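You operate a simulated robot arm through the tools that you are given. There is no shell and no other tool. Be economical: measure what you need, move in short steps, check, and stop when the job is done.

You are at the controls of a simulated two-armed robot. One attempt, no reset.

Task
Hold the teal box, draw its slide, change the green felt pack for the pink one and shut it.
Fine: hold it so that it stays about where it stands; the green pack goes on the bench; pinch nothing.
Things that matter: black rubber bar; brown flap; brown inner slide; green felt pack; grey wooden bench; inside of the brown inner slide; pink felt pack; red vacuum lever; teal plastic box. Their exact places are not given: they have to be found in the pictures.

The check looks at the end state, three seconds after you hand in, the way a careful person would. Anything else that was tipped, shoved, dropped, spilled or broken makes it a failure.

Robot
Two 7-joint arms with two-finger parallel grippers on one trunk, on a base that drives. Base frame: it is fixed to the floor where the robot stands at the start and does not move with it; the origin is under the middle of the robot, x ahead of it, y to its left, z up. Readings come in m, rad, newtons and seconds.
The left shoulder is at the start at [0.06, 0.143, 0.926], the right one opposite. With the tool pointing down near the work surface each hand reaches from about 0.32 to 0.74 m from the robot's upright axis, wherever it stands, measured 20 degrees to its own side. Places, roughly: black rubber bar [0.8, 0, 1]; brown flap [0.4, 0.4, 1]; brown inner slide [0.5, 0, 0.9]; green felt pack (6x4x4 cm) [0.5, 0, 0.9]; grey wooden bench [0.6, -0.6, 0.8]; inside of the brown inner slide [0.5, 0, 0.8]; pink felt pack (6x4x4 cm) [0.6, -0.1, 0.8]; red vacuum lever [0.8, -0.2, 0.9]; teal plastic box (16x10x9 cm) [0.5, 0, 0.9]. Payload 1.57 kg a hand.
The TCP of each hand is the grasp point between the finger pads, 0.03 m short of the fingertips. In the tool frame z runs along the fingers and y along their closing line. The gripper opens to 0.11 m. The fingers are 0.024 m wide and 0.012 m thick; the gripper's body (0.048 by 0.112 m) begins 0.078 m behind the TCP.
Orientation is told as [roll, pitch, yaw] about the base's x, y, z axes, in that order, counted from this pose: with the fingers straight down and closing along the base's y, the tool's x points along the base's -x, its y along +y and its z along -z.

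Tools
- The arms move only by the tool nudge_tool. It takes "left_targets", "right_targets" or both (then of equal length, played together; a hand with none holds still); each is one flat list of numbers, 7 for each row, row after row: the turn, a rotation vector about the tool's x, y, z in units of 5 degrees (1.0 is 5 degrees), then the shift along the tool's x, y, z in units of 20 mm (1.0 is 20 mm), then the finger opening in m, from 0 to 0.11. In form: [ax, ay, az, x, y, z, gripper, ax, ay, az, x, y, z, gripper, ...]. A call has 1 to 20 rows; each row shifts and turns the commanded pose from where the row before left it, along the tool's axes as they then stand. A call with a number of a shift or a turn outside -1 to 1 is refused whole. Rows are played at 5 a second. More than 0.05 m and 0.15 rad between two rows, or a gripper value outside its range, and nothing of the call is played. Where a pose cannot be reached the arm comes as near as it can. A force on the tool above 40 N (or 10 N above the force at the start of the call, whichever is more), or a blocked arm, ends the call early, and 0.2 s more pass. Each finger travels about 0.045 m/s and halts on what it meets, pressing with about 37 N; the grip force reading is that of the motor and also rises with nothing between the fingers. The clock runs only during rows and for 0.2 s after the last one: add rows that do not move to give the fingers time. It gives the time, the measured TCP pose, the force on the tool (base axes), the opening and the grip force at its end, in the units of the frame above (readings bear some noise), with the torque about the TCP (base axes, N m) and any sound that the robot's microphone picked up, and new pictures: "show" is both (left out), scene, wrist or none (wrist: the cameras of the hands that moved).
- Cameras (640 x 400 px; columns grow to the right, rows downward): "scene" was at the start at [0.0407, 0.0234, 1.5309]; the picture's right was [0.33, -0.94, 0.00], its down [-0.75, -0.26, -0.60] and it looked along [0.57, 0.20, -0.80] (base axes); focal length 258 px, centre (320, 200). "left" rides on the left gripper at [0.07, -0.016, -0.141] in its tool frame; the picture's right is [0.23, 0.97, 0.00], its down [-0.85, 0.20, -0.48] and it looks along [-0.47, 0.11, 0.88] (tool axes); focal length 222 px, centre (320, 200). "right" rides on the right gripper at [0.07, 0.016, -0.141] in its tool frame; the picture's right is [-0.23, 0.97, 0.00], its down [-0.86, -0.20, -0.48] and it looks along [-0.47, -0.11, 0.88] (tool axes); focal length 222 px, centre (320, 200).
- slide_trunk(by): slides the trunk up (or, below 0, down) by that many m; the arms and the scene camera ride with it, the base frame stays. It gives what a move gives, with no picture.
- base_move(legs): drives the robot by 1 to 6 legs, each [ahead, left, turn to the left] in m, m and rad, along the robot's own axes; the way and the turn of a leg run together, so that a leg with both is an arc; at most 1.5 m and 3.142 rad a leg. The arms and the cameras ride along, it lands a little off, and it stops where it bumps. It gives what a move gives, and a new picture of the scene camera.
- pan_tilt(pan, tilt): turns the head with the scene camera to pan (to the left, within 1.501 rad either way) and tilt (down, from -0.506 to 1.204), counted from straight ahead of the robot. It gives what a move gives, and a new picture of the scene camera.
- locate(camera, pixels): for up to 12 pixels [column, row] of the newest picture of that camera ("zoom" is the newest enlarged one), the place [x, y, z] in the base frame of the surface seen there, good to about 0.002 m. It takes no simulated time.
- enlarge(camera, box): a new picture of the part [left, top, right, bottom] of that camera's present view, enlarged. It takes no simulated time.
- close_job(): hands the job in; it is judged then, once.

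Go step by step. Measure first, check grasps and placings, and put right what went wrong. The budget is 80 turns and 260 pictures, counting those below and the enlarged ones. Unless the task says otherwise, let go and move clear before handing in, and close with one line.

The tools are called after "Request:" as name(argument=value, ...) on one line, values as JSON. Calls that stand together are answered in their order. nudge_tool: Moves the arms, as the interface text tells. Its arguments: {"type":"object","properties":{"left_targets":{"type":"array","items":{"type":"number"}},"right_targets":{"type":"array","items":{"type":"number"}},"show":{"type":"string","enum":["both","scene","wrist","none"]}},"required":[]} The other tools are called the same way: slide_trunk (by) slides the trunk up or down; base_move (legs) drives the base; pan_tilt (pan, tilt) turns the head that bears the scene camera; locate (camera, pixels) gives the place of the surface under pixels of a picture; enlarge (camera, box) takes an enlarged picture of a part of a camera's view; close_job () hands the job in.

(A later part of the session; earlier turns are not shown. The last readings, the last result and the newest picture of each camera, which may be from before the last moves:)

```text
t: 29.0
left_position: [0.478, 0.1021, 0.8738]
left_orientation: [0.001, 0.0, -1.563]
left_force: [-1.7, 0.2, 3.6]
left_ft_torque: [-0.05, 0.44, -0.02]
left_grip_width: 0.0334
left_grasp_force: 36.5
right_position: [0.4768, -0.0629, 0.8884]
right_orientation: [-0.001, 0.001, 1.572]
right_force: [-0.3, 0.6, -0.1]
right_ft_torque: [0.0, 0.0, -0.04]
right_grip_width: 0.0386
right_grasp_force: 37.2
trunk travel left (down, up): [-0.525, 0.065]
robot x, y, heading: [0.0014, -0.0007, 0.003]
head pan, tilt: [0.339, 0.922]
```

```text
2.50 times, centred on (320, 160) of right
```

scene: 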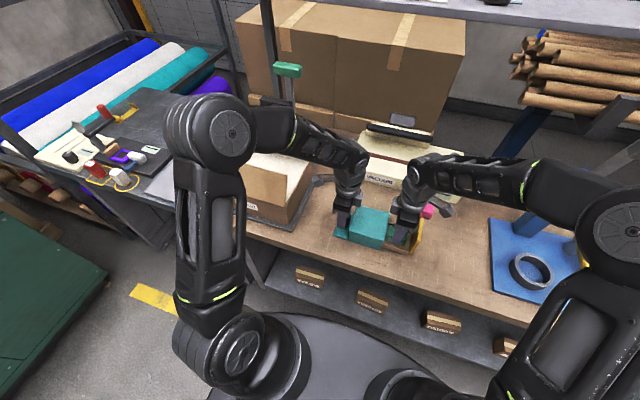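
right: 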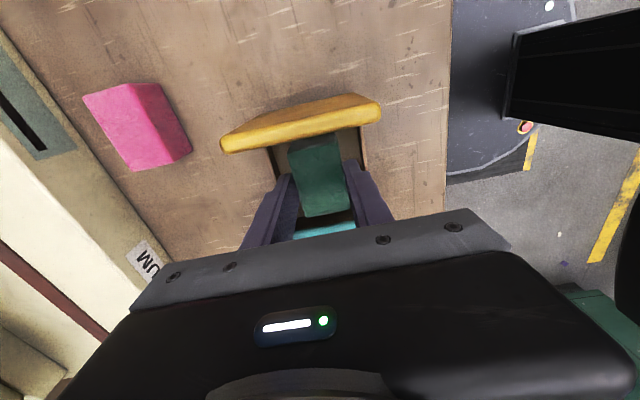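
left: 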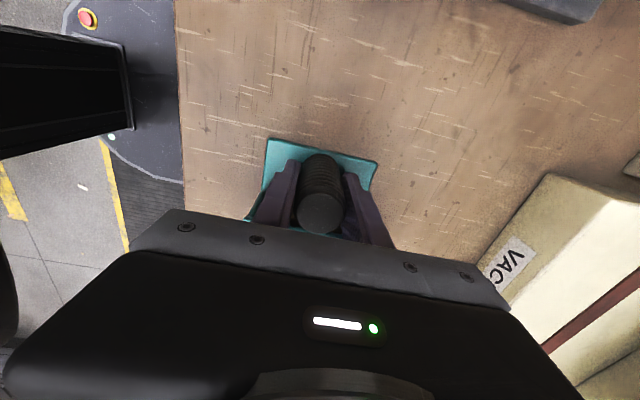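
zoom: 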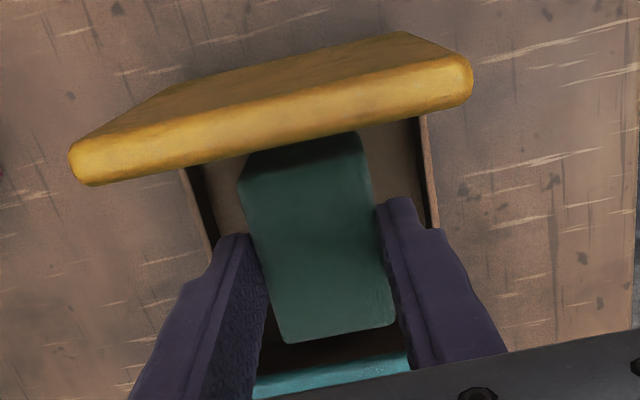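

Held at 38.6 mm. Lift 120 mm straight up, then across to y ≈ −0.22 over free bench.

Request:
nudge_tool(right_targets=[0, 0, 0, 0, 0, -0.5, 0.03, 0, 0, 0, 0, 0, -0.5, 0.03, 0, 0, 0, 0, 0, -1, 0.03, 0, 0, 0, 0, 0, -1, 0.03, 0, 0, 0, 0, 0, -1, 0.03, 0, 0, 0, 0, 0, -1, 0.03, 0, 0, 0, 0, 0, -1, 0.03, 0, 0, 0, 0.98, 0, 0, 0.03, 0, 0, 0, 0.98, 0, 0, 0.03, 0, 0, 0, 0.98, 0, 0, 0.03, 0, 0, 0, 0.98, 0, 0, 0.03, 0, 0, 0, 0.98, 0, 0, 0.03, 0, 0, 0, 0.98, 0, 0, 0.03, 0, 0, 0, 0.98, 0, 0, 0.03, 0, 0, 0, 0.98, 0, 0, 0.03, 0, 0, 0, 0, 0, 0, 0.03])

Request:
enlarge(camera="scene", box=[330, 155, 490, 275])

```text
t: 32.4
left_position: [0.48, 0.1012, 0.8736]
left_orientation: [0.0, -0.001, -1.563]
left_force: [-0.9, -0.1, 4.5]
left_ft_torque: [-0.1, 0.49, 0.01]
left_grip_width: 0.0333
left_grasp_force: 37.0
right_position: [0.4775, -0.2232, 1.0067]
right_orientation: [-0.002, 0.0, 1.57]
right_force: [-0.3, 0.3, 0.1]
right_ft_torque: [0.02, -0.05, 0.0]
right_grip_width: 0.0299
right_grasp_force: 0.0
trunk travel left (down, up): [-0.525, 0.065]
robot x, y, heading: [0.0005, 0.0036, 0.002]
head pan, tilt: [0.339, 0.922]
```

scene: 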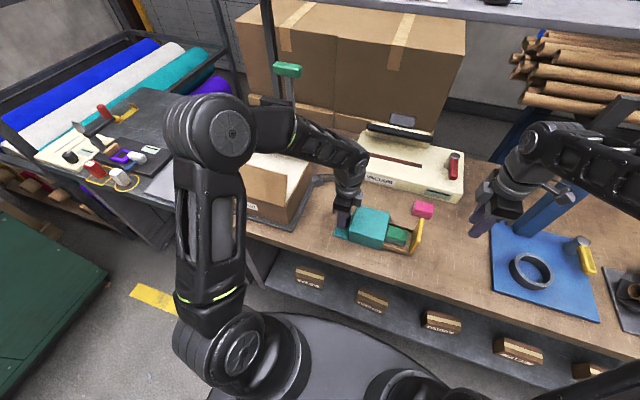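
right: 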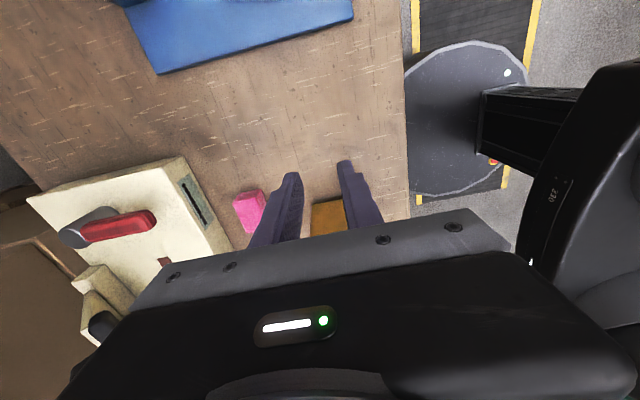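

```text
3.33 times, centred on (410, 215) of scene
```

zoom: 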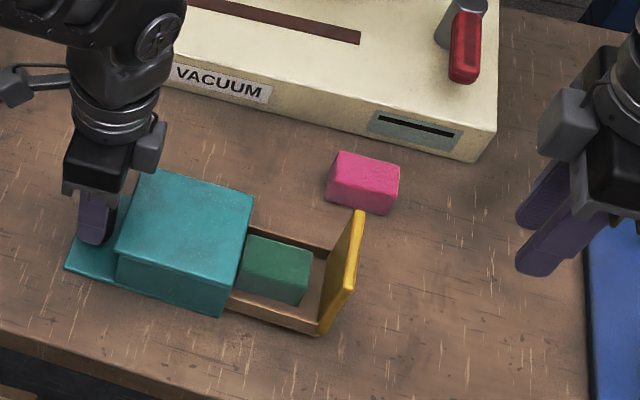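

The fingers slipped off the felt (opening 29.9 mm, pack still in the slide at zoom (278,268)). I'll return above it and measure the gaps beside it for a deeper grip.

Request:
nudge_tool(right_targets=[0, 0, 0, -1, 0, 0, 0.06, 0, 0, 0, -1, 0, 0, 0.06, 0, 0, 0, -1, 0, 0, 0.06, 0, 0, 0, -1, 0, 0, 0.06, 0, 0, 0, -1, 0, 0, 0.06, 0, 0, 0, -1, 0, 0, 0.06, 0, 0, 0, -1, 0, 0, 0.06, 0, 0, 0, -0.98, 0, 0, 0.06, 0, 0, 0, 0, 0, 1, 0.06, 0, 0, 0, 0, 0, 1, 0.06, 0, 0, 0, 0, 0, 1, 0.06, 0, 0, 0, 0, 0, 1, 0.06, 0, 0, 0, 0, 0, 0, 0.06], show="wrist")

Request:
enlarge(camera="right", box=[260, 100, 380, 220])

```text
t: 35.2
left_position: [0.4793, 0.1016, 0.8735]
left_orientation: [0.0, 0.001, -1.562]
left_force: [-1.4, 0.2, 4.3]
left_ft_torque: [-0.08, 0.46, -0.03]
left_grip_width: 0.0333
left_grasp_force: 37.1
right_position: [0.477, -0.0614, 0.9276]
right_orientation: [-0.001, 0.0, 1.571]
right_force: [-0.3, 0.4, -0.4]
right_ft_torque: [0.0, -0.01, 0.02]
right_grip_width: 0.0601
right_grasp_force: 0.0
trunk travel left (down, up): [-0.525, 0.065]
robot x, y, heading: [-0.0013, -0.0015, 0.001]
head pan, tilt: [0.339, 0.922]
```

right: 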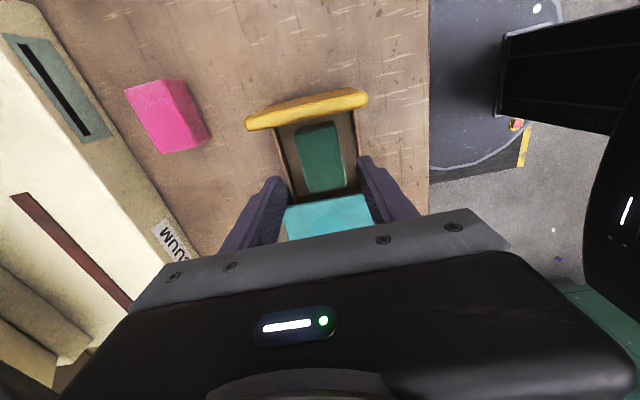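

```text
3.33 times, centred on (320, 160) of right
```

zoom: 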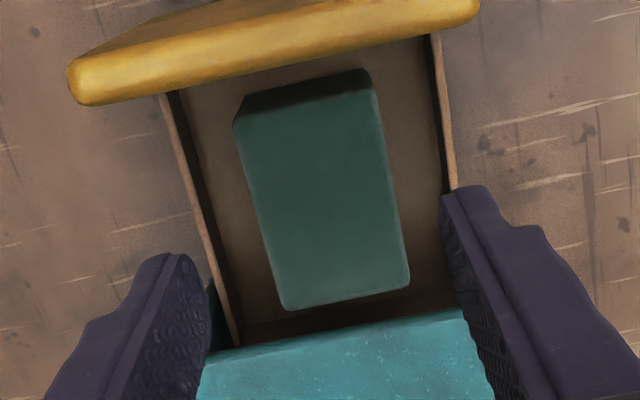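

Request:
locate(camera="zoom", pixels=[[195, 180], [202, 180], [210, 200], [232, 330], [446, 120], [440, 120], [452, 160], [256, 180], [382, 180], [275, 270], [400, 250], [320, 200]])

Request:
locate(camera="zoom", pixels=[[225, 200], [410, 180], [240, 122], [372, 90], [288, 308], [406, 285], [330, 318], [420, 310], [262, 320], [300, 85]])

```text
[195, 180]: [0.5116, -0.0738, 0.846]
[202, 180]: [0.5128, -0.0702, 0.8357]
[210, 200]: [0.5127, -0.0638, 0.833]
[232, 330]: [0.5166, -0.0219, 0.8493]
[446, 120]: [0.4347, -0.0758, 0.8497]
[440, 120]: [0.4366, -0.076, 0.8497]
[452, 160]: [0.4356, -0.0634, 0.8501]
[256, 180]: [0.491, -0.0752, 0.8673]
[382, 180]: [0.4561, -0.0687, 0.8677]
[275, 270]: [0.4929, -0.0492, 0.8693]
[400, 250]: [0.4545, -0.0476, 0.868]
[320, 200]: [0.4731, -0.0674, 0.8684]
```

```text
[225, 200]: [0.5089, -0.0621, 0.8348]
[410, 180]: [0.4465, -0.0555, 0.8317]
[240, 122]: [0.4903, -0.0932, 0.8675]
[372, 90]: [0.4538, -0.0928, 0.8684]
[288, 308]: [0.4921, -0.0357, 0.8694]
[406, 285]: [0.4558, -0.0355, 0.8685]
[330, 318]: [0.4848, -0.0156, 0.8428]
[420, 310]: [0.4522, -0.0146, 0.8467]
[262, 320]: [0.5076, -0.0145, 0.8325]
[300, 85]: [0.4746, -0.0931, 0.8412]
```

Interior is x 0.4375–0.5125, pack 0.454–0.4925: with opening 46 mm centred at x 0.4753 the fingers fit inside. Lower to just above the walls first and check.

Request:
nudge_tool(right_targets=[0, 0, 0, 0.13, 0.085, 0, 0.046, 0, 0, 0, 0, 0, 0, 0.046, 0, 0, 0, 0, 0, 0.75, 0.046, 0, 0, 0, 0, 0, 0.75, 0.046, 0, 0, 0, 0, 0, 0.6, 0.046, 0, 0, 0, 0, 0, 0, 0.046], show="wrist")

Request:
enlarge(camera="right", box=[250, 110, 390, 240])

```text
t: 36.6
left_position: [0.4781, 0.1015, 0.8731]
left_orientation: [-0.001, 0.001, -1.562]
left_force: [-2.3, 0.6, 5.0]
left_ft_torque: [-0.1, 0.47, -0.02]
left_grip_width: 0.0332
left_grasp_force: 36.8
right_position: [0.4741, -0.0655, 0.8833]
right_orientation: [0.0, 0.0, 1.571]
right_force: [0.3, -0.5, 0.0]
right_ft_torque: [0.01, -0.04, 0.01]
right_grip_width: 0.0458
right_grasp_force: 0.0
trunk travel left (down, up): [-0.525, 0.065]
robot x, y, heading: [-0.002, -0.0019, -0.005]
head pan, tilt: [0.339, 0.922]
```

right: 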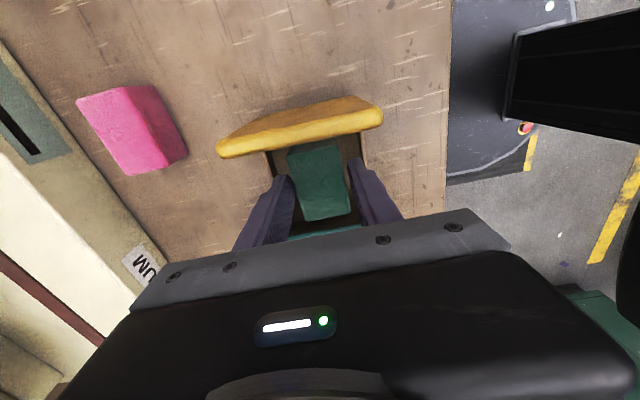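

```text
3.08 times, centred on (320, 175) of right
```

zoom: 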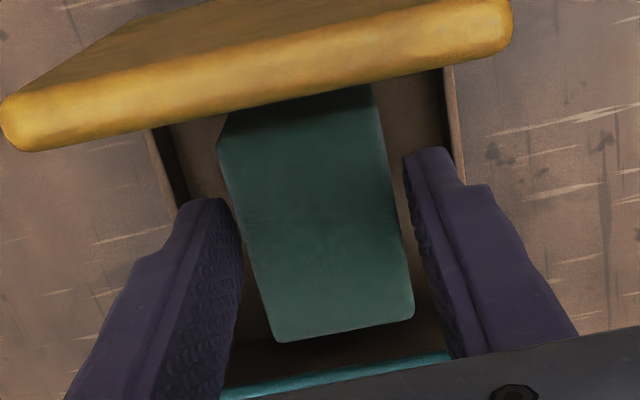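

The fingers look just inside the walls; checking with surface readings at tips and walls.

Request:
locate(camera="zoom", pixels=[[193, 206], [205, 200], [218, 205], [235, 215], [408, 160], [420, 152], [440, 152], [448, 160], [456, 150], [460, 170], [170, 180], [176, 195]])

```text
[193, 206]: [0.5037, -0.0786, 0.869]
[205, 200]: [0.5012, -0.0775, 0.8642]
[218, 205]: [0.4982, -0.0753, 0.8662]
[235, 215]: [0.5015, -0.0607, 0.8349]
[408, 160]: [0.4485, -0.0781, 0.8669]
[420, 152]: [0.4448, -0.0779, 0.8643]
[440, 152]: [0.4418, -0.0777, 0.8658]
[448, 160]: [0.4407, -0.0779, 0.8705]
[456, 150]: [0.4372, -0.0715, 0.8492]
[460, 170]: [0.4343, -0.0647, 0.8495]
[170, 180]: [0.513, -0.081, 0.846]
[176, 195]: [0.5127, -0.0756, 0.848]
```

About 3 mm clearance each side. Lower 13 mm between walls and pack, then close.

Request:
nudge_tool(right_targets=[0, 0, 0, 0, 0, 0.3, 0.046, 0, 0, 0, 0, 0, 0.35, 0.046, 0, 0, 0, 0, 0, 0, 0.042, 0, 0, 0, 0, 0, 0, 0.036, 0, 0, 0, 0, 0, 0, 0.025, 0, 0, 0, 0, 0, 0, 0.015, 0, 0, 0, 0, 0, 0, 0.01, 0, 0, 0, 0, 0, 0, 0.01], show="wrist")

```text
t: 38.4
left_position: [0.4798, 0.103, 0.8733]
left_orientation: [-0.001, 0.001, -1.561]
left_force: [0.3, 0.0, 0.5]
left_ft_torque: [0.13, 0.0, 0.06]
left_grip_width: 0.0332
left_grasp_force: 36.8
right_position: [0.4735, -0.0647, 0.8701]
right_orientation: [-0.001, 0.0, 1.571]
right_force: [-0.7, 1.3, 0.5]
right_ft_torque: [-0.06, -0.01, 0.02]
right_grip_width: 0.0387
right_grasp_force: 36.8
trunk travel left (down, up): [-0.525, 0.065]
robot x, y, heading: [-0.0014, 0.0018, -0.003]
head pan, tilt: [0.339, 0.922]
```

right: 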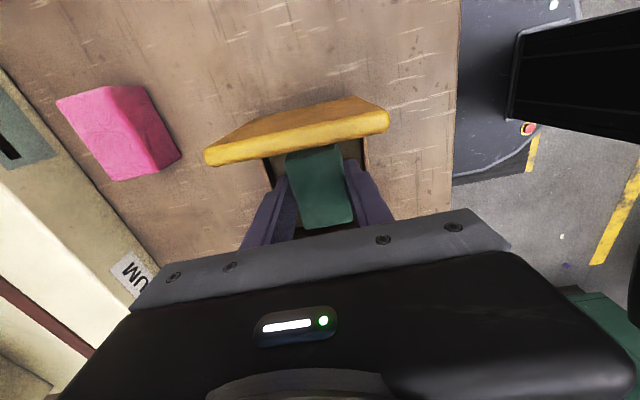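

Closed with a full grip at 38.7 mm, no contact forces. Lift straight up 40 mm slowly and check it's held.

Request:
nudge_tool(right_targets=[0, 0, 0, 0, 0, -0.4, 0.01, 0, 0, 0, 0, 0, -0.4, 0.01, 0, 0, 0, 0, 0, -0.6, 0.01, 0, 0, 0, 0, 0, -0.6, 0.01, 0, 0, 0, 0, 0, 0, 0.01])

```text
t: 39.6
left_position: [0.4788, 0.1021, 0.8735]
left_orientation: [-0.001, 0.001, -1.56]
left_force: [-0.6, 0.6, 4.9]
left_ft_torque: [-0.14, 0.44, 0.01]
left_grip_width: 0.0335
left_grasp_force: 37.2
right_position: [0.4739, -0.064, 0.9126]
right_orientation: [-0.001, 0.0, 1.569]
right_force: [-0.2, 0.2, -0.1]
right_ft_torque: [0.0, 0.0, 0.02]
right_grip_width: 0.0389
right_grasp_force: 36.7
trunk travel left (down, up): [-0.525, 0.065]
robot x, y, heading: [-0.0023, -0.0027, -0.0]
head pan, tilt: [0.339, 0.922]
```

scene: 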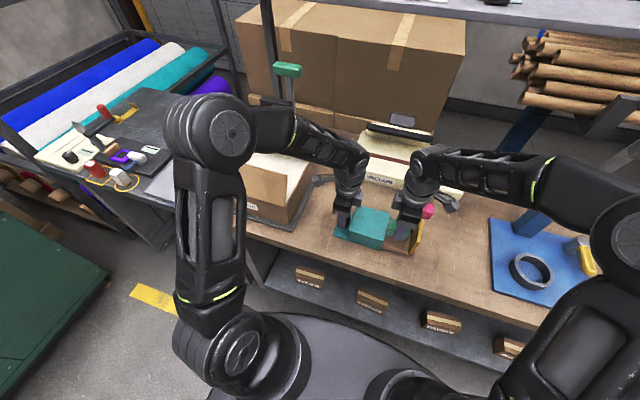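
right: 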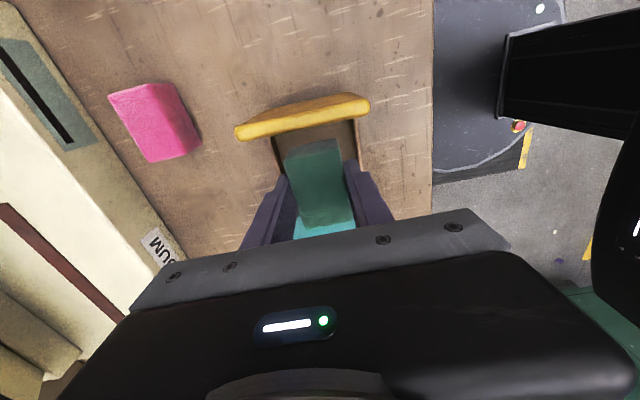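

The pack rises with the hand. Up 80 mm more, across to y ≈ −0.22, and partway down.

Request:
nudge_tool(right_targets=[0, 0, 0, 0, 0, -1, 0.01, 0, 0, 0, 0, 0, -1, 0.01, 0, 0, 0, 0, 0, -1, 0.01, 0, 0, 0, 0, 0, -1, 0.01, 0, 0, 0, 0.98, 0, 0, 0.01, 0, 0, 0, 0.98, 0, 0, 0.01, 0, 0, 0, 0.98, 0, 0, 0.01, 0, 0, 0, 0.98, 0, 0, 0.01, 0, 0, 0, 0.98, 0, 0, 0.01, 0, 0, 0, 0.98, 0, 0, 0.01, 0, 0, 0, 0.98, 0, 0, 0.01, 0, 0, 0, 0.98, 0, 0, 0.01, 0, 0, 0, 0, 0, 1, 0.01, 0, 0, 0, 0, 0, 1, 0.01, 0, 0, 0, 0, 0, 1, 0.01, 0, 0, 0, 0, 0, 1, 0.01, 0, 0, 0, 0, 0, 0.6, 0.01, 0, 0, 0, 0, 0, 0, 0.01])

Request:
enlarge(camera="scene", box=[330, 175, 490, 275])

```text
t: 43.4
left_position: [0.48, 0.1021, 0.8738]
left_orientation: [-0.001, 0.002, -1.562]
left_force: [-1.1, 0.5, 4.8]
left_ft_torque: [-0.01, 0.45, -0.02]
left_grip_width: 0.0335
left_grasp_force: 36.6
right_position: [0.4726, -0.222, 0.9012]
right_orientation: [0.0, 0.0, 1.572]
right_force: [-0.7, 0.6, -0.2]
right_ft_torque: [0.0, 0.0, -0.01]
right_grip_width: 0.0385
right_grasp_force: 37.3
trunk travel left (down, up): [-0.525, 0.065]
robot x, y, heading: [0.0024, 0.0044, 0.003]
head pan, tilt: [0.339, 0.922]
```

scene: 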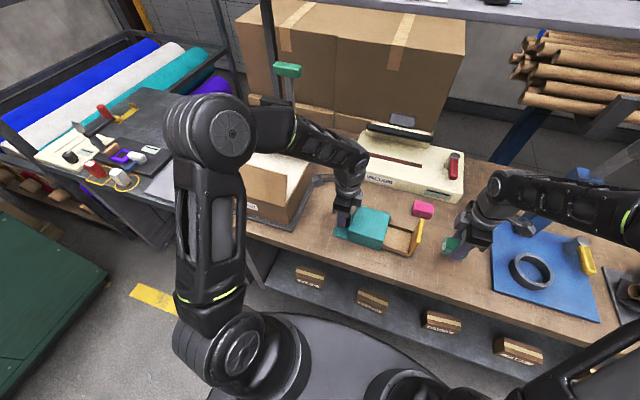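
right: 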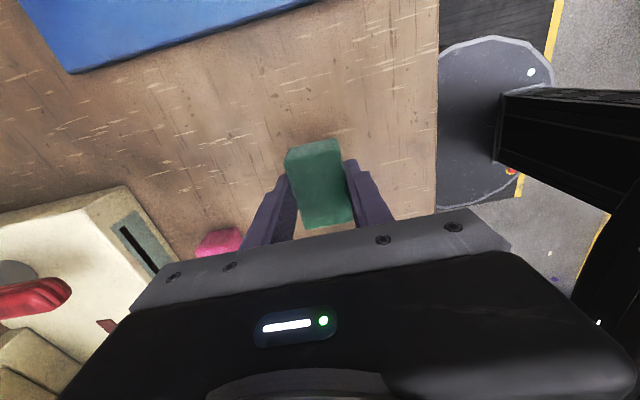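

```text
4.00 times, centred on (410, 225) of scene
```

zoom: 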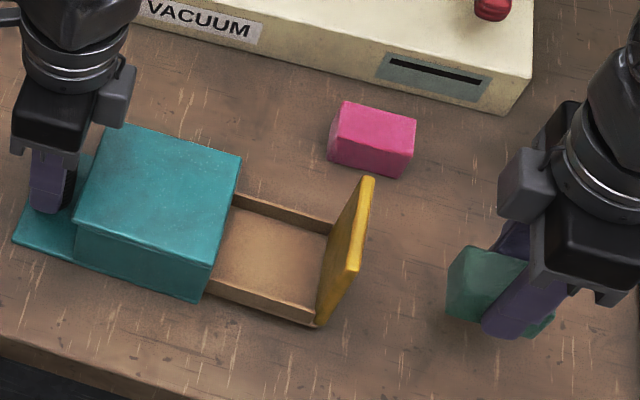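

The slide is empty, and the green pack hangs ~40 mm above bare bench. Lower it and let go, then rise.

Request:
nudge_tool(right_targets=[0, 0, 0, 0, 0, 0.7, 0.01, 0, 0, 0, 0, 0, 0.7, 0.01, 0, 0, 0, 0, 0, 0.3, 0.01, 0, 0, 0, 0, 0, 0.28, 0.01, 0, 0, 0, 0, 0, 0, 0.042, 0, 0, 0, 0, 0, 0, 0.05, 0, 0, 0, 0, 0, 0, 0.06, 0, 0, 0, 0, 0, 0, 0.07, 0, 0, 0, 0, 0, -0.5, 0.07, 0, 0, 0, 0, 0, -1, 0.07, 0, 0, 0, 0, 0, -1, 0.07, 0, 0, 0, 0, 0, -1, 0.07, 0, 0, 0, 0, 0, -1, 0.07, 0, 0, 0, 0, 0, -1, 0.07, 0, 0, 0, 0, 0, -1, 0.07, 0, 0, 0, 0, 0, 0, 0.07])

Request:
enlarge(camera="scene", box=[370, 165, 510, 275])

```text
t: 46.8
left_position: [0.479, 0.1016, 0.8735]
left_orientation: [0.001, 0.001, -1.562]
left_force: [-1.1, -0.2, 5.1]
left_ft_torque: [-0.13, 0.44, 0.06]
left_grip_width: 0.0333
left_grasp_force: 36.6
right_position: [0.4738, -0.2229, 0.9918]
right_orientation: [0.001, 0.0, 1.57]
right_force: [0.2, -0.9, -0.1]
right_ft_torque: [-0.02, 0.0, -0.01]
right_grip_width: 0.07
right_grasp_force: 0.0
trunk travel left (down, up): [-0.525, 0.065]
robot x, y, heading: [0.0019, 0.0052, 0.002]
head pan, tilt: [0.339, 0.922]
```

scene: 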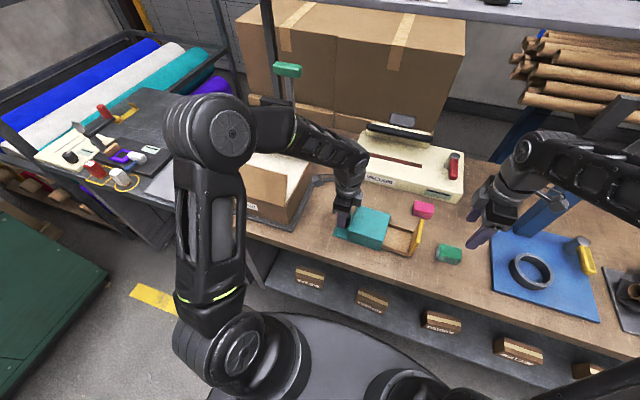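
right: 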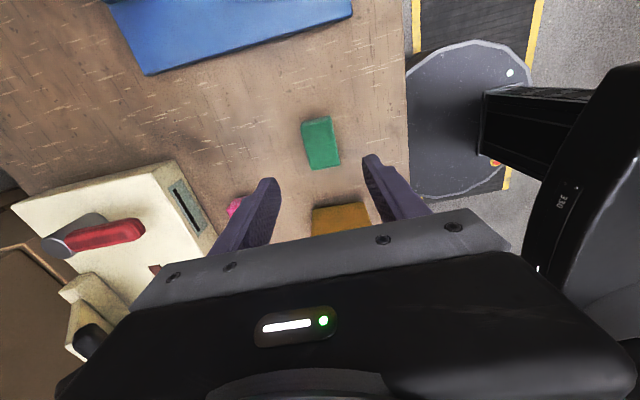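

```text
3.64 times, centred on (440, 220) of scene
```

zoom: 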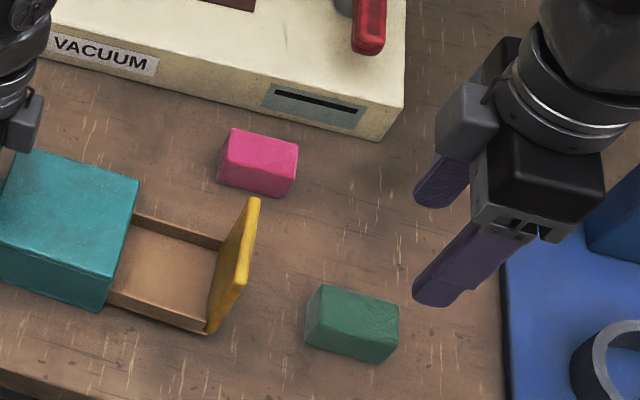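

Green sits flat on the bench. Measure the pink pack's top.

Request:
locate(camera="zoom", pixels=[[232, 132], [297, 146], [292, 172], [224, 158], [260, 152], [260, 185], [335, 135], [375, 140]])

```text
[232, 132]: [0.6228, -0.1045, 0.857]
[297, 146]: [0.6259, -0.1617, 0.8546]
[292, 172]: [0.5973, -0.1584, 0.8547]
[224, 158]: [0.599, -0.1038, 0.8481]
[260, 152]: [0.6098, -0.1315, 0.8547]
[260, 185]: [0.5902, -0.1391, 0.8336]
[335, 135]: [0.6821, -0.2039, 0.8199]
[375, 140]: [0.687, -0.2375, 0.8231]
```

Pink pack centre ≈ (0.608, −0.132), aligned with the axes. Move over it.

Request:
nudge_tool(right_targets=[0, 0, 0, -0.65, -0.96, 0, 0.07, 0, 0, 0, -0.65, -0.96, 0, 0.07, 0, 0, 0, -0.65, -0.96, 0, 0.07, 0, 0, 0, -0.65, -0.96, 0, 0.07, 0, 0, 0, -0.65, -0.96, 0, 0.07, 0, 0, 0, -0.65, -0.96, 0, 0.07, 0, 0, 0, -0.65, -0.96, 0, 0.07, 0, 0, 0, 0, 0, 0.9, 0.07, 0, 0, 0, 0, 0, 0.9, 0.07, 0, 0, 0, 0, 0, 0.9, 0.07, 0, 0, 0, 0, 0, 0.9, 0.07, 0, 0, 0, 0, 0, 0, 0.07], show="wrist")

Request:
enlarge(camera="right", box=[220, 80, 420, 240])

Request:
locate(camera="zoom", pixels=[[260, 200], [320, 200], [380, 200], [320, 150], [320, 250], [290, 270], [360, 250]])

```text
t: 49.4
left_position: [0.4796, 0.1014, 0.8734]
left_orientation: [-0.002, -0.001, -1.563]
left_force: [-1.1, -0.2, 3.9]
left_ft_torque: [-0.06, 0.46, 0.03]
left_grip_width: 0.0331
left_grasp_force: 36.6
right_position: [0.6073, -0.1305, 0.9186]
right_orientation: [0.0, 0.002, 1.57]
right_force: [-1.5, 0.1, -0.6]
right_ft_torque: [0.01, -0.01, 0.0]
right_grip_width: 0.07
right_grasp_force: 0.1
trunk travel left (down, up): [-0.525, 0.065]
robot x, y, heading: [0.0004, 0.0019, -0.001]
head pan, tilt: [0.339, 0.922]
```

right: 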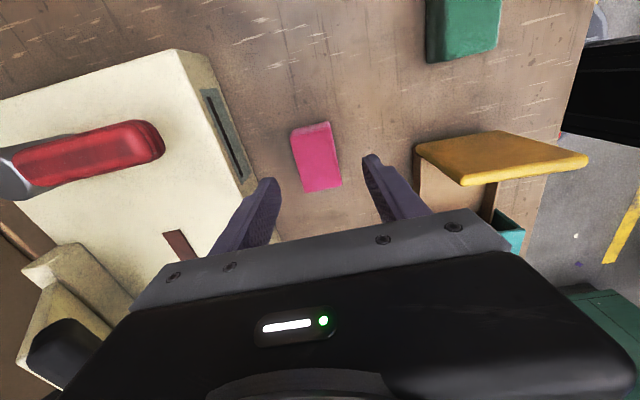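

```text
2.50 times, centred on (320, 160) of right
```

zoom: 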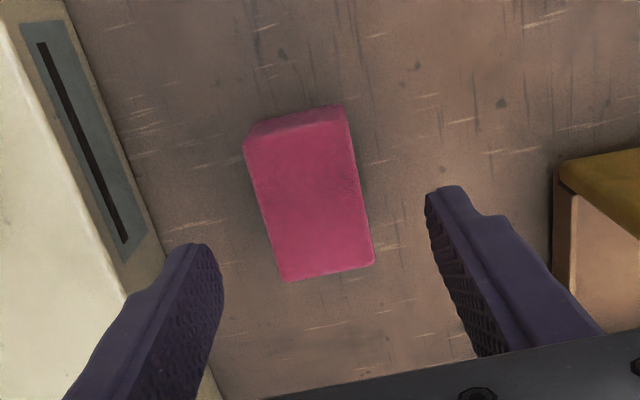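

```text
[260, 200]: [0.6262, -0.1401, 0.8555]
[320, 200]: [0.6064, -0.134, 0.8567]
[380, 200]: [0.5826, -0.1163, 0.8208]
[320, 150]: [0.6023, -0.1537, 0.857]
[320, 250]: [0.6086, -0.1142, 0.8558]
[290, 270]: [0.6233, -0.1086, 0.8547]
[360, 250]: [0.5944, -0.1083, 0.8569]
```

Aligned on the pink pack. Lower and grip, then lift 20 mm.

Request:
nudge_tool(right_targets=[0, 0, 0, 0.1, 0, 0.8, 0.065, 0, 0, 0, 0, 0, 0.8, 0.06, 0, 0, 0, 0, 0, 0.8, 0.06, 0, 0, 0, 0, 0, 0.43, 0.06, 0, 0, 0, 0, 0, 0, 0.05, 0, 0, 0, 0, 0, 0, 0.042, 0, 0, 0, 0, 0, 0, 0.03, 0, 0, 0, 0, 0, 0, 0.015, 0, 0, 0, 0, 0, 0, 0.01, 0, 0, 0, 0, 0, 0, 0.01, 0, 0, 0, 0, 0, -0.5, 0.01, 0, 0, 0, 0, 0, -0.5, 0.01, 0, 0, 0, 0, 0, 0, 0.01])

Request:
enlarge(camera="right", box=[220, 80, 420, 240])

```text
t: 52.2
left_position: [0.4782, 0.1011, 0.8734]
left_orientation: [0.001, 0.0, -1.561]
left_force: [-1.6, -1.4, 4.7]
left_ft_torque: [-0.09, 0.44, 0.05]
left_grip_width: 0.0332
left_grasp_force: 36.9
right_position: [0.6088, -0.1309, 0.8822]
right_orientation: [0.001, -0.001, 1.571]
right_force: [-0.2, 1.1, -0.7]
right_ft_torque: [-0.01, 0.03, 0.05]
right_grip_width: 0.0386
right_grasp_force: 37.1
trunk travel left (down, up): [-0.525, 0.065]
robot x, y, heading: [-0.0017, 0.0016, 0.0]
head pan, tilt: [0.339, 0.922]
```

scene: 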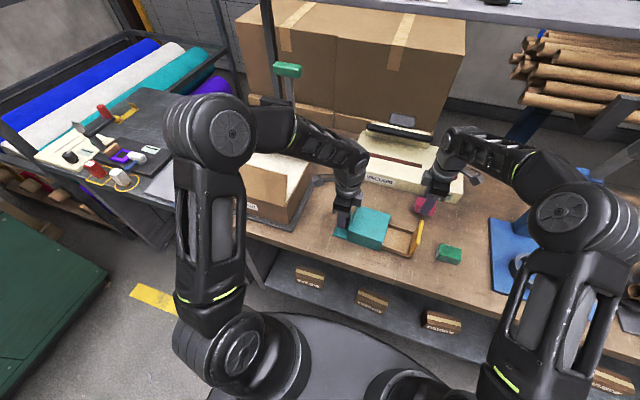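
right: 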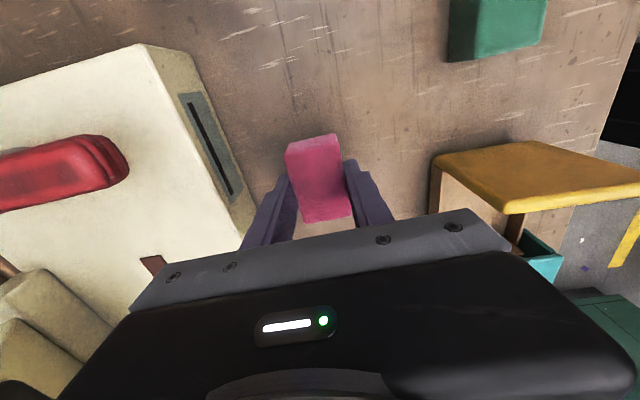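

```text
2.50 times, centred on (320, 160) of right
```

zoom: 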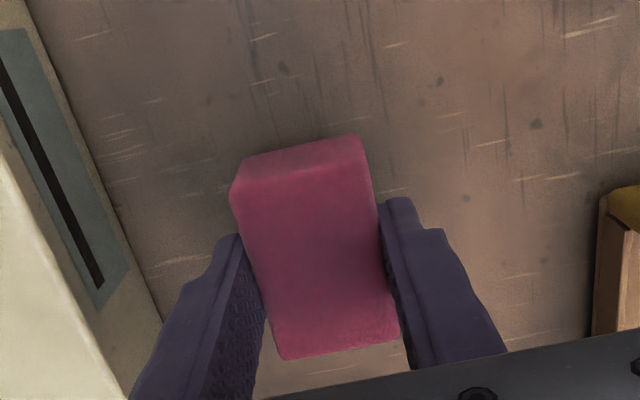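

Pink is held. Raise 100 mm, carry over the open slide, and come partway down.

Request:
nudge_tool(right_targets=[0, 0, 0, 0, 0, -1, 0.01, 0, 0, 0, 0, 0, -1, 0.01, 0, 0, 0, 0, 0, -1, 0.01, 0, 0, 0, 0, 0, -1, 0.01, 0, 0, 0, 0, 0, -1, 0.01, 0, 0, 0, -0.48, 0.96, 0, 0.01, 0, 0, 0, -0.48, 0.96, 0, 0.01, 0, 0, 0, -0.48, 0.96, 0, 0.01, 0, 0, 0, -0.48, 0.96, 0, 0.01, 0, 0, 0, -0.48, 0.96, 0, 0.01, 0, 0, 0, -0.48, 0.96, 0, 0.01, 0, 0, 0, -0.47, 0.96, 0, 0.01, 0, 0, 0, 0, 0, 0.9, 0.01, 0, 0, 0, 0, 0, 0.9, 0.01, 0, 0, 0, 0, 0, 0.7, 0.01, 0, 0, 0, 0, 0, 0, 0.01])

Request:
enlarge(camera="right", box=[230, 80, 410, 240])

Request:
enlarge(camera="scene", box=[330, 175, 450, 265])

```text
t: 55.6
left_position: [0.4793, 0.1024, 0.8722]
left_orientation: [-0.001, -0.001, -1.562]
left_force: [-2.1, 0.4, 4.4]
left_ft_torque: [-0.02, 0.41, 0.06]
left_grip_width: 0.0331
left_grasp_force: 36.9
right_position: [0.4743, -0.0647, 0.9348]
right_orientation: [0.0, 0.0, 1.57]
right_force: [0.5, -0.2, -0.9]
right_ft_torque: [0.0, 0.03, 0.04]
right_grip_width: 0.0387
right_grasp_force: 36.9
trunk travel left (down, up): [-0.525, 0.065]
robot x, y, heading: [-0.0005, 0.0013, -0.002]
head pan, tilt: [0.339, 0.922]
```

scene: 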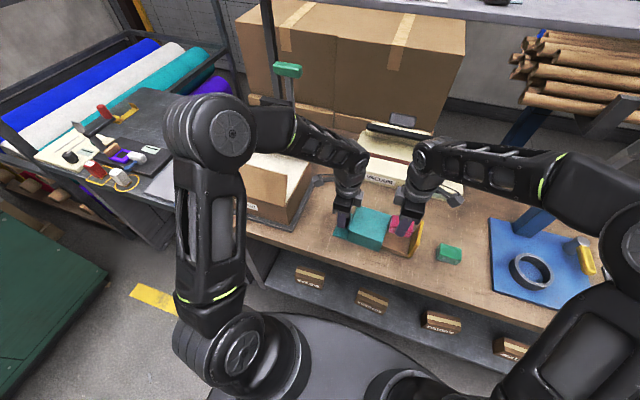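
right: 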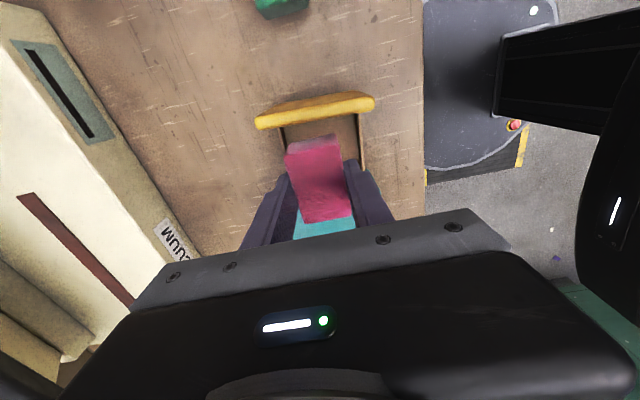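

```text
2.50 times, centred on (320, 160) of right
```

zoom: 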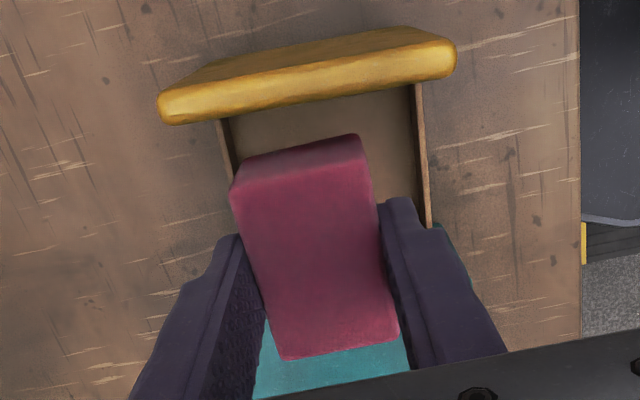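

```text
4.44 times, centred on (390, 220) of scene
```

zoom: 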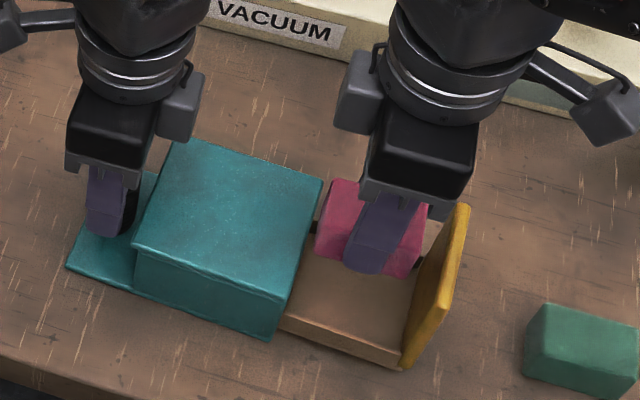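

Pink hangs over the slide. Verifying its extents against the plate and the box edge.

Request:
locate(camera="zoom", pixels=[[330, 185], [318, 245], [418, 210], [410, 268], [320, 190], [290, 325], [400, 360], [440, 260], [350, 310], [182, 145]])

Request:
locate(camera="right", pixels=[[290, 155], [338, 145], [305, 220], [350, 212], [290, 138], [345, 125], [362, 150], [285, 140]])

```text
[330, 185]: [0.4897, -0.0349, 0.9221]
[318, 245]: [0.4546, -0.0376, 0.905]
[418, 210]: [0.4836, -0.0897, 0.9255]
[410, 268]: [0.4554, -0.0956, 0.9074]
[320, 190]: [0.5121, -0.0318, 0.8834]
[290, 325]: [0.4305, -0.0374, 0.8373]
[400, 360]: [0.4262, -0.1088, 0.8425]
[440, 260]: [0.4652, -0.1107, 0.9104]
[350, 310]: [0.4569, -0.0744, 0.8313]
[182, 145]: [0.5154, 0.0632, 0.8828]
```

```text
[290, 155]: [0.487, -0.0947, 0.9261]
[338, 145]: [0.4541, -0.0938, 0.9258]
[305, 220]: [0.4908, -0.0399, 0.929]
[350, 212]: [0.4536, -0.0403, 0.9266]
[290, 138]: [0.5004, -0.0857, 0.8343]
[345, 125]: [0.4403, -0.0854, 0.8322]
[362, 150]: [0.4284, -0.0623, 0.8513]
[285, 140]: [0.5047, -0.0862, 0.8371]
```

The slide walls now read ~7 mm further toward −x than before, so the box may have turned slightly about the post. Measuring carefully before lowering.

Request:
enlarge(camera="right", box=[250, 80, 390, 180])

Request:
locate(camera="zoom", pixels=[[145, 200], [158, 230], [152, 200], [518, 170], [525, 220], [532, 300], [514, 220], [60, 195], [560, 75], [150, 190], [505, 170]])

Request:
enlarge(camera="scene", box=[335, 190, 435, 265])

Request:
locate(camera="zoom", pixels=[[185, 115], [365, 165], [130, 260], [300, 320], [45, 300], [120, 340], [515, 170], [470, 330], [330, 365], [450, 405]])

```text
4.00 times, centred on (320, 130) of right
```

zoom: 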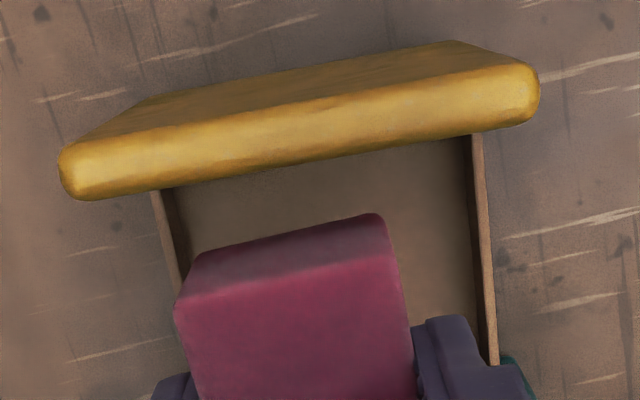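

```text
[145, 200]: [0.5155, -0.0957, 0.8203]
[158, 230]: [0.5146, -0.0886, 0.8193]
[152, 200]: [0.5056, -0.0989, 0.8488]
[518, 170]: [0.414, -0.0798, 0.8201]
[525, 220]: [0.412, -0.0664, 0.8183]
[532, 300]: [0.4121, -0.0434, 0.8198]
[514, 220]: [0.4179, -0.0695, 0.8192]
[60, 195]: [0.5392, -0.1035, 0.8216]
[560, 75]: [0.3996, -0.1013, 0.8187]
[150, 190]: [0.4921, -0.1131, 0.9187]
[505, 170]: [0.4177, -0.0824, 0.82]
```

```text
5.33 times, centred on (385, 228) of scene
```

zoom: 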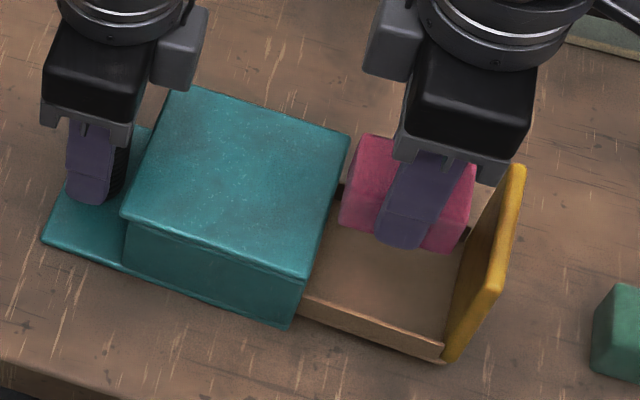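

```text
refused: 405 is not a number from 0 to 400
```

Request:
locate(camera="zoom", pixels=[[195, 91], [344, 138], [128, 212], [306, 272], [518, 170], [492, 285], [305, 300], [435, 343], [50, 238], [340, 190], [460, 235], [330, 250]])

Request:
enlarge(camera="right", box=[250, 80, 390, 180])

Request:
locate(camera="zoom", pixels=[[155, 200], [160, 205], [166, 240], [172, 215], [478, 150], [484, 220], [490, 320], [474, 180], [480, 260], [80, 175], [525, 85], [220, 255]])

```text
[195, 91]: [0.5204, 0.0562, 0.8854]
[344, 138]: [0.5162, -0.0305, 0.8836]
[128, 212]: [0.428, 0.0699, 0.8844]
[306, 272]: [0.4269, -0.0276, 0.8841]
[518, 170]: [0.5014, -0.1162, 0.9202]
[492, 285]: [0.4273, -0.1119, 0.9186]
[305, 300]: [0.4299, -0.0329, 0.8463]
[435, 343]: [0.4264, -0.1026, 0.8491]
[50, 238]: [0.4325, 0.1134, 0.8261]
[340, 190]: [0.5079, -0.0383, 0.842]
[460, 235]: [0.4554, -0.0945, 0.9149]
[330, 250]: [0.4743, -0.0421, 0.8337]
```

```text
4.00 times, centred on (320, 130) of right
```

zoom: 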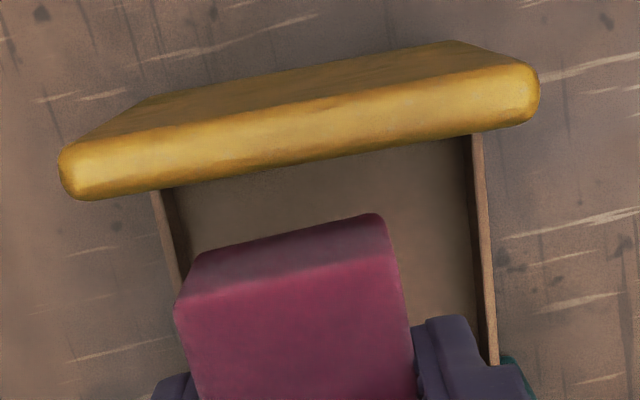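

```text
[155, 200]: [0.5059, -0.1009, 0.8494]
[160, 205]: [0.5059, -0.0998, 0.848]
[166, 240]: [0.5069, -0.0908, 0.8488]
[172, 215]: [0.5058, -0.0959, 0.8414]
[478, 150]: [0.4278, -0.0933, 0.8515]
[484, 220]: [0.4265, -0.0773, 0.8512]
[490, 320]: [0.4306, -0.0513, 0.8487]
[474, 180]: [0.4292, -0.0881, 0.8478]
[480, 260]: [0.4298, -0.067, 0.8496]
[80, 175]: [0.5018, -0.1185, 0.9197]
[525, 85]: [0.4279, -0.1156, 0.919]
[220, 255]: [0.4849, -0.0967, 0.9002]
```

The slide is turned about −2.3° and its interior is now x 0.4305–0.506 (centre ≈ 0.469 at the pack). I'll turn the hand by the same, shift 5 mm toward −x, and lower to just above the walls.

Request:
nudge_tool(right_targets=[0, 0, 0.46, 0, 0.27, 0, 0.01, 0, 0, 0, 0, 0, 0.6, 0.01, 0, 0, 0, 0, 0, 0.6, 0.01, 0, 0, 0, 0, 0, 0, 0.01])

Request:
enlarge(camera="right", box=[240, 90, 400, 230])

Request:
locate(camera="right", pixels=[[290, 155], [340, 145], [305, 215], [350, 208]])

```text
t: 56.6
left_position: [0.4799, 0.1017, 0.8729]
left_orientation: [0.001, -0.001, -1.562]
left_force: [-1.3, 1.2, 3.4]
left_ft_torque: [-0.04, 0.38, 0.02]
left_grip_width: 0.033
left_grasp_force: 37.0
right_position: [0.4692, -0.0641, 0.9084]
right_orientation: [0.001, 0.001, 1.532]
right_force: [0.0, -0.2, -0.4]
right_ft_torque: [0.0, 0.0, 0.0]
right_grip_width: 0.0384
right_grasp_force: 37.0
trunk travel left (down, up): [-0.525, 0.065]
robot x, y, heading: [-0.0002, -0.0019, -0.002]
head pan, tilt: [0.339, 0.922]
```

scene: 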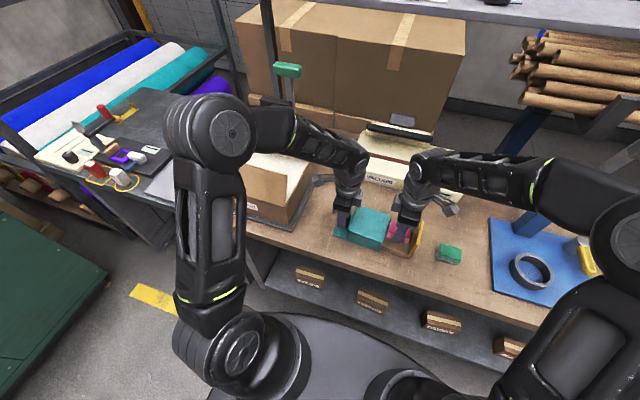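
right: 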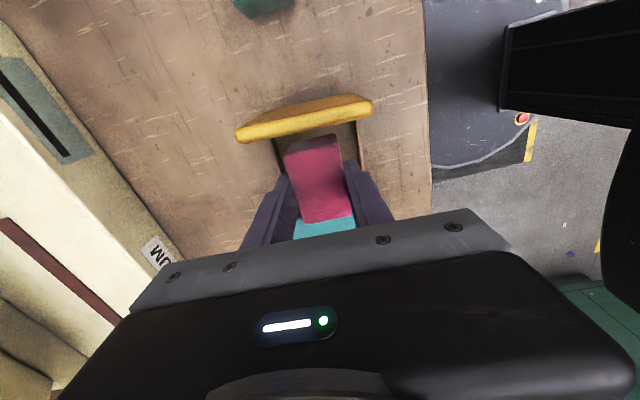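

```text
2.86 times, centred on (320, 160) of right
```

zoom: 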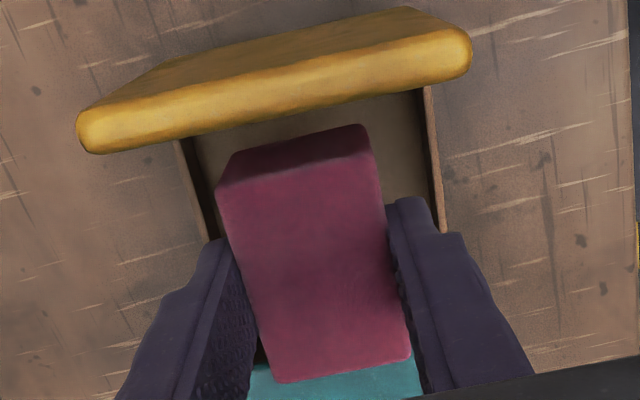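

```text
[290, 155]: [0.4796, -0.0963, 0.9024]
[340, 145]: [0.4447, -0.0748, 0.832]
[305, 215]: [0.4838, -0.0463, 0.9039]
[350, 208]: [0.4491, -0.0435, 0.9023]
```

Fits in x and y. Lower ~34 mm to seat it (expected TCP 0.874), still gripped.

Request:
nudge_tool(right_targets=[0, 0, 0, 0, 0, 0.5, 0.01, 0, 0, 0, 0, 0, 0.5, 0.01, 0, 0, 0, 0, 0, 0.4, 0.01, 0, 0, 0, 0, 0, 0.27, 0.01, 0, 0, 0, 0, 0, 0, 0.01])

Request:
enlarge(camera="right", box=[240, 90, 400, 230])

Request:
locate(camera="zoom", pixels=[[430, 150], [436, 180], [180, 180], [190, 200], [320, 220], [240, 190], [380, 190]])

```text
t: 57.8
left_position: [0.4804, 0.1018, 0.8744]
left_orientation: [-0.001, 0.001, -1.563]
left_force: [0.8, -1.2, 1.4]
left_ft_torque: [0.1, 0.45, 0.07]
left_grip_width: 0.0329
left_grasp_force: 37.0
right_position: [0.4684, -0.0632, 0.8748]
right_orientation: [-0.001, -0.001, 1.53]
right_force: [-1.3, 0.7, 3.3]
right_ft_torque: [-0.01, 0.05, 0.03]
right_grip_width: 0.0389
right_grasp_force: 37.3
trunk travel left (down, up): [-0.525, 0.065]
robot x, y, heading: [-0.0005, 0.0008, 0.002]
head pan, tilt: [0.339, 0.922]
```

scene: 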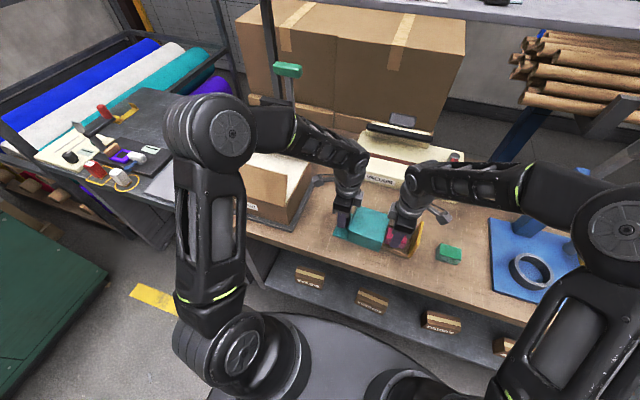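
right: 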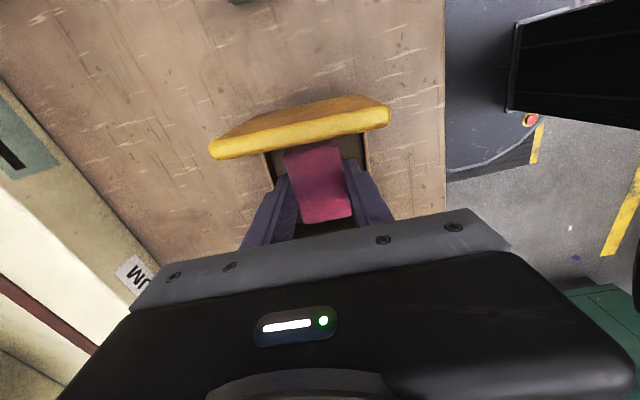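

```text
2.86 times, centred on (320, 160) of right
```

zoom: 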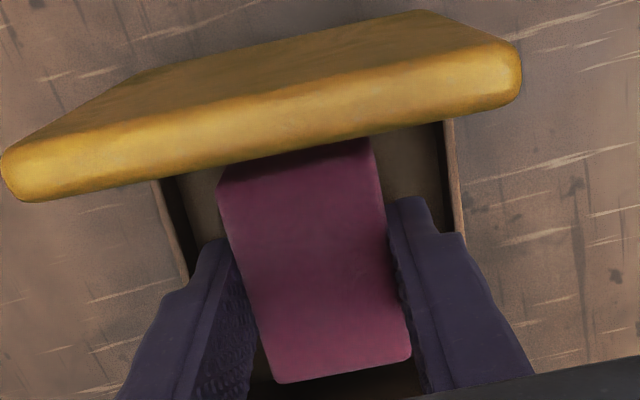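

```text
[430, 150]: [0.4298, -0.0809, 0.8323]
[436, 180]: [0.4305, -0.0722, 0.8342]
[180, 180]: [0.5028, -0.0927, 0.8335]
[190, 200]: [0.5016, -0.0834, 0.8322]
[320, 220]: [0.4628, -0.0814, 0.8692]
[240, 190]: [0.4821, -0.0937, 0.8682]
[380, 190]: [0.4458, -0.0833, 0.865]
```

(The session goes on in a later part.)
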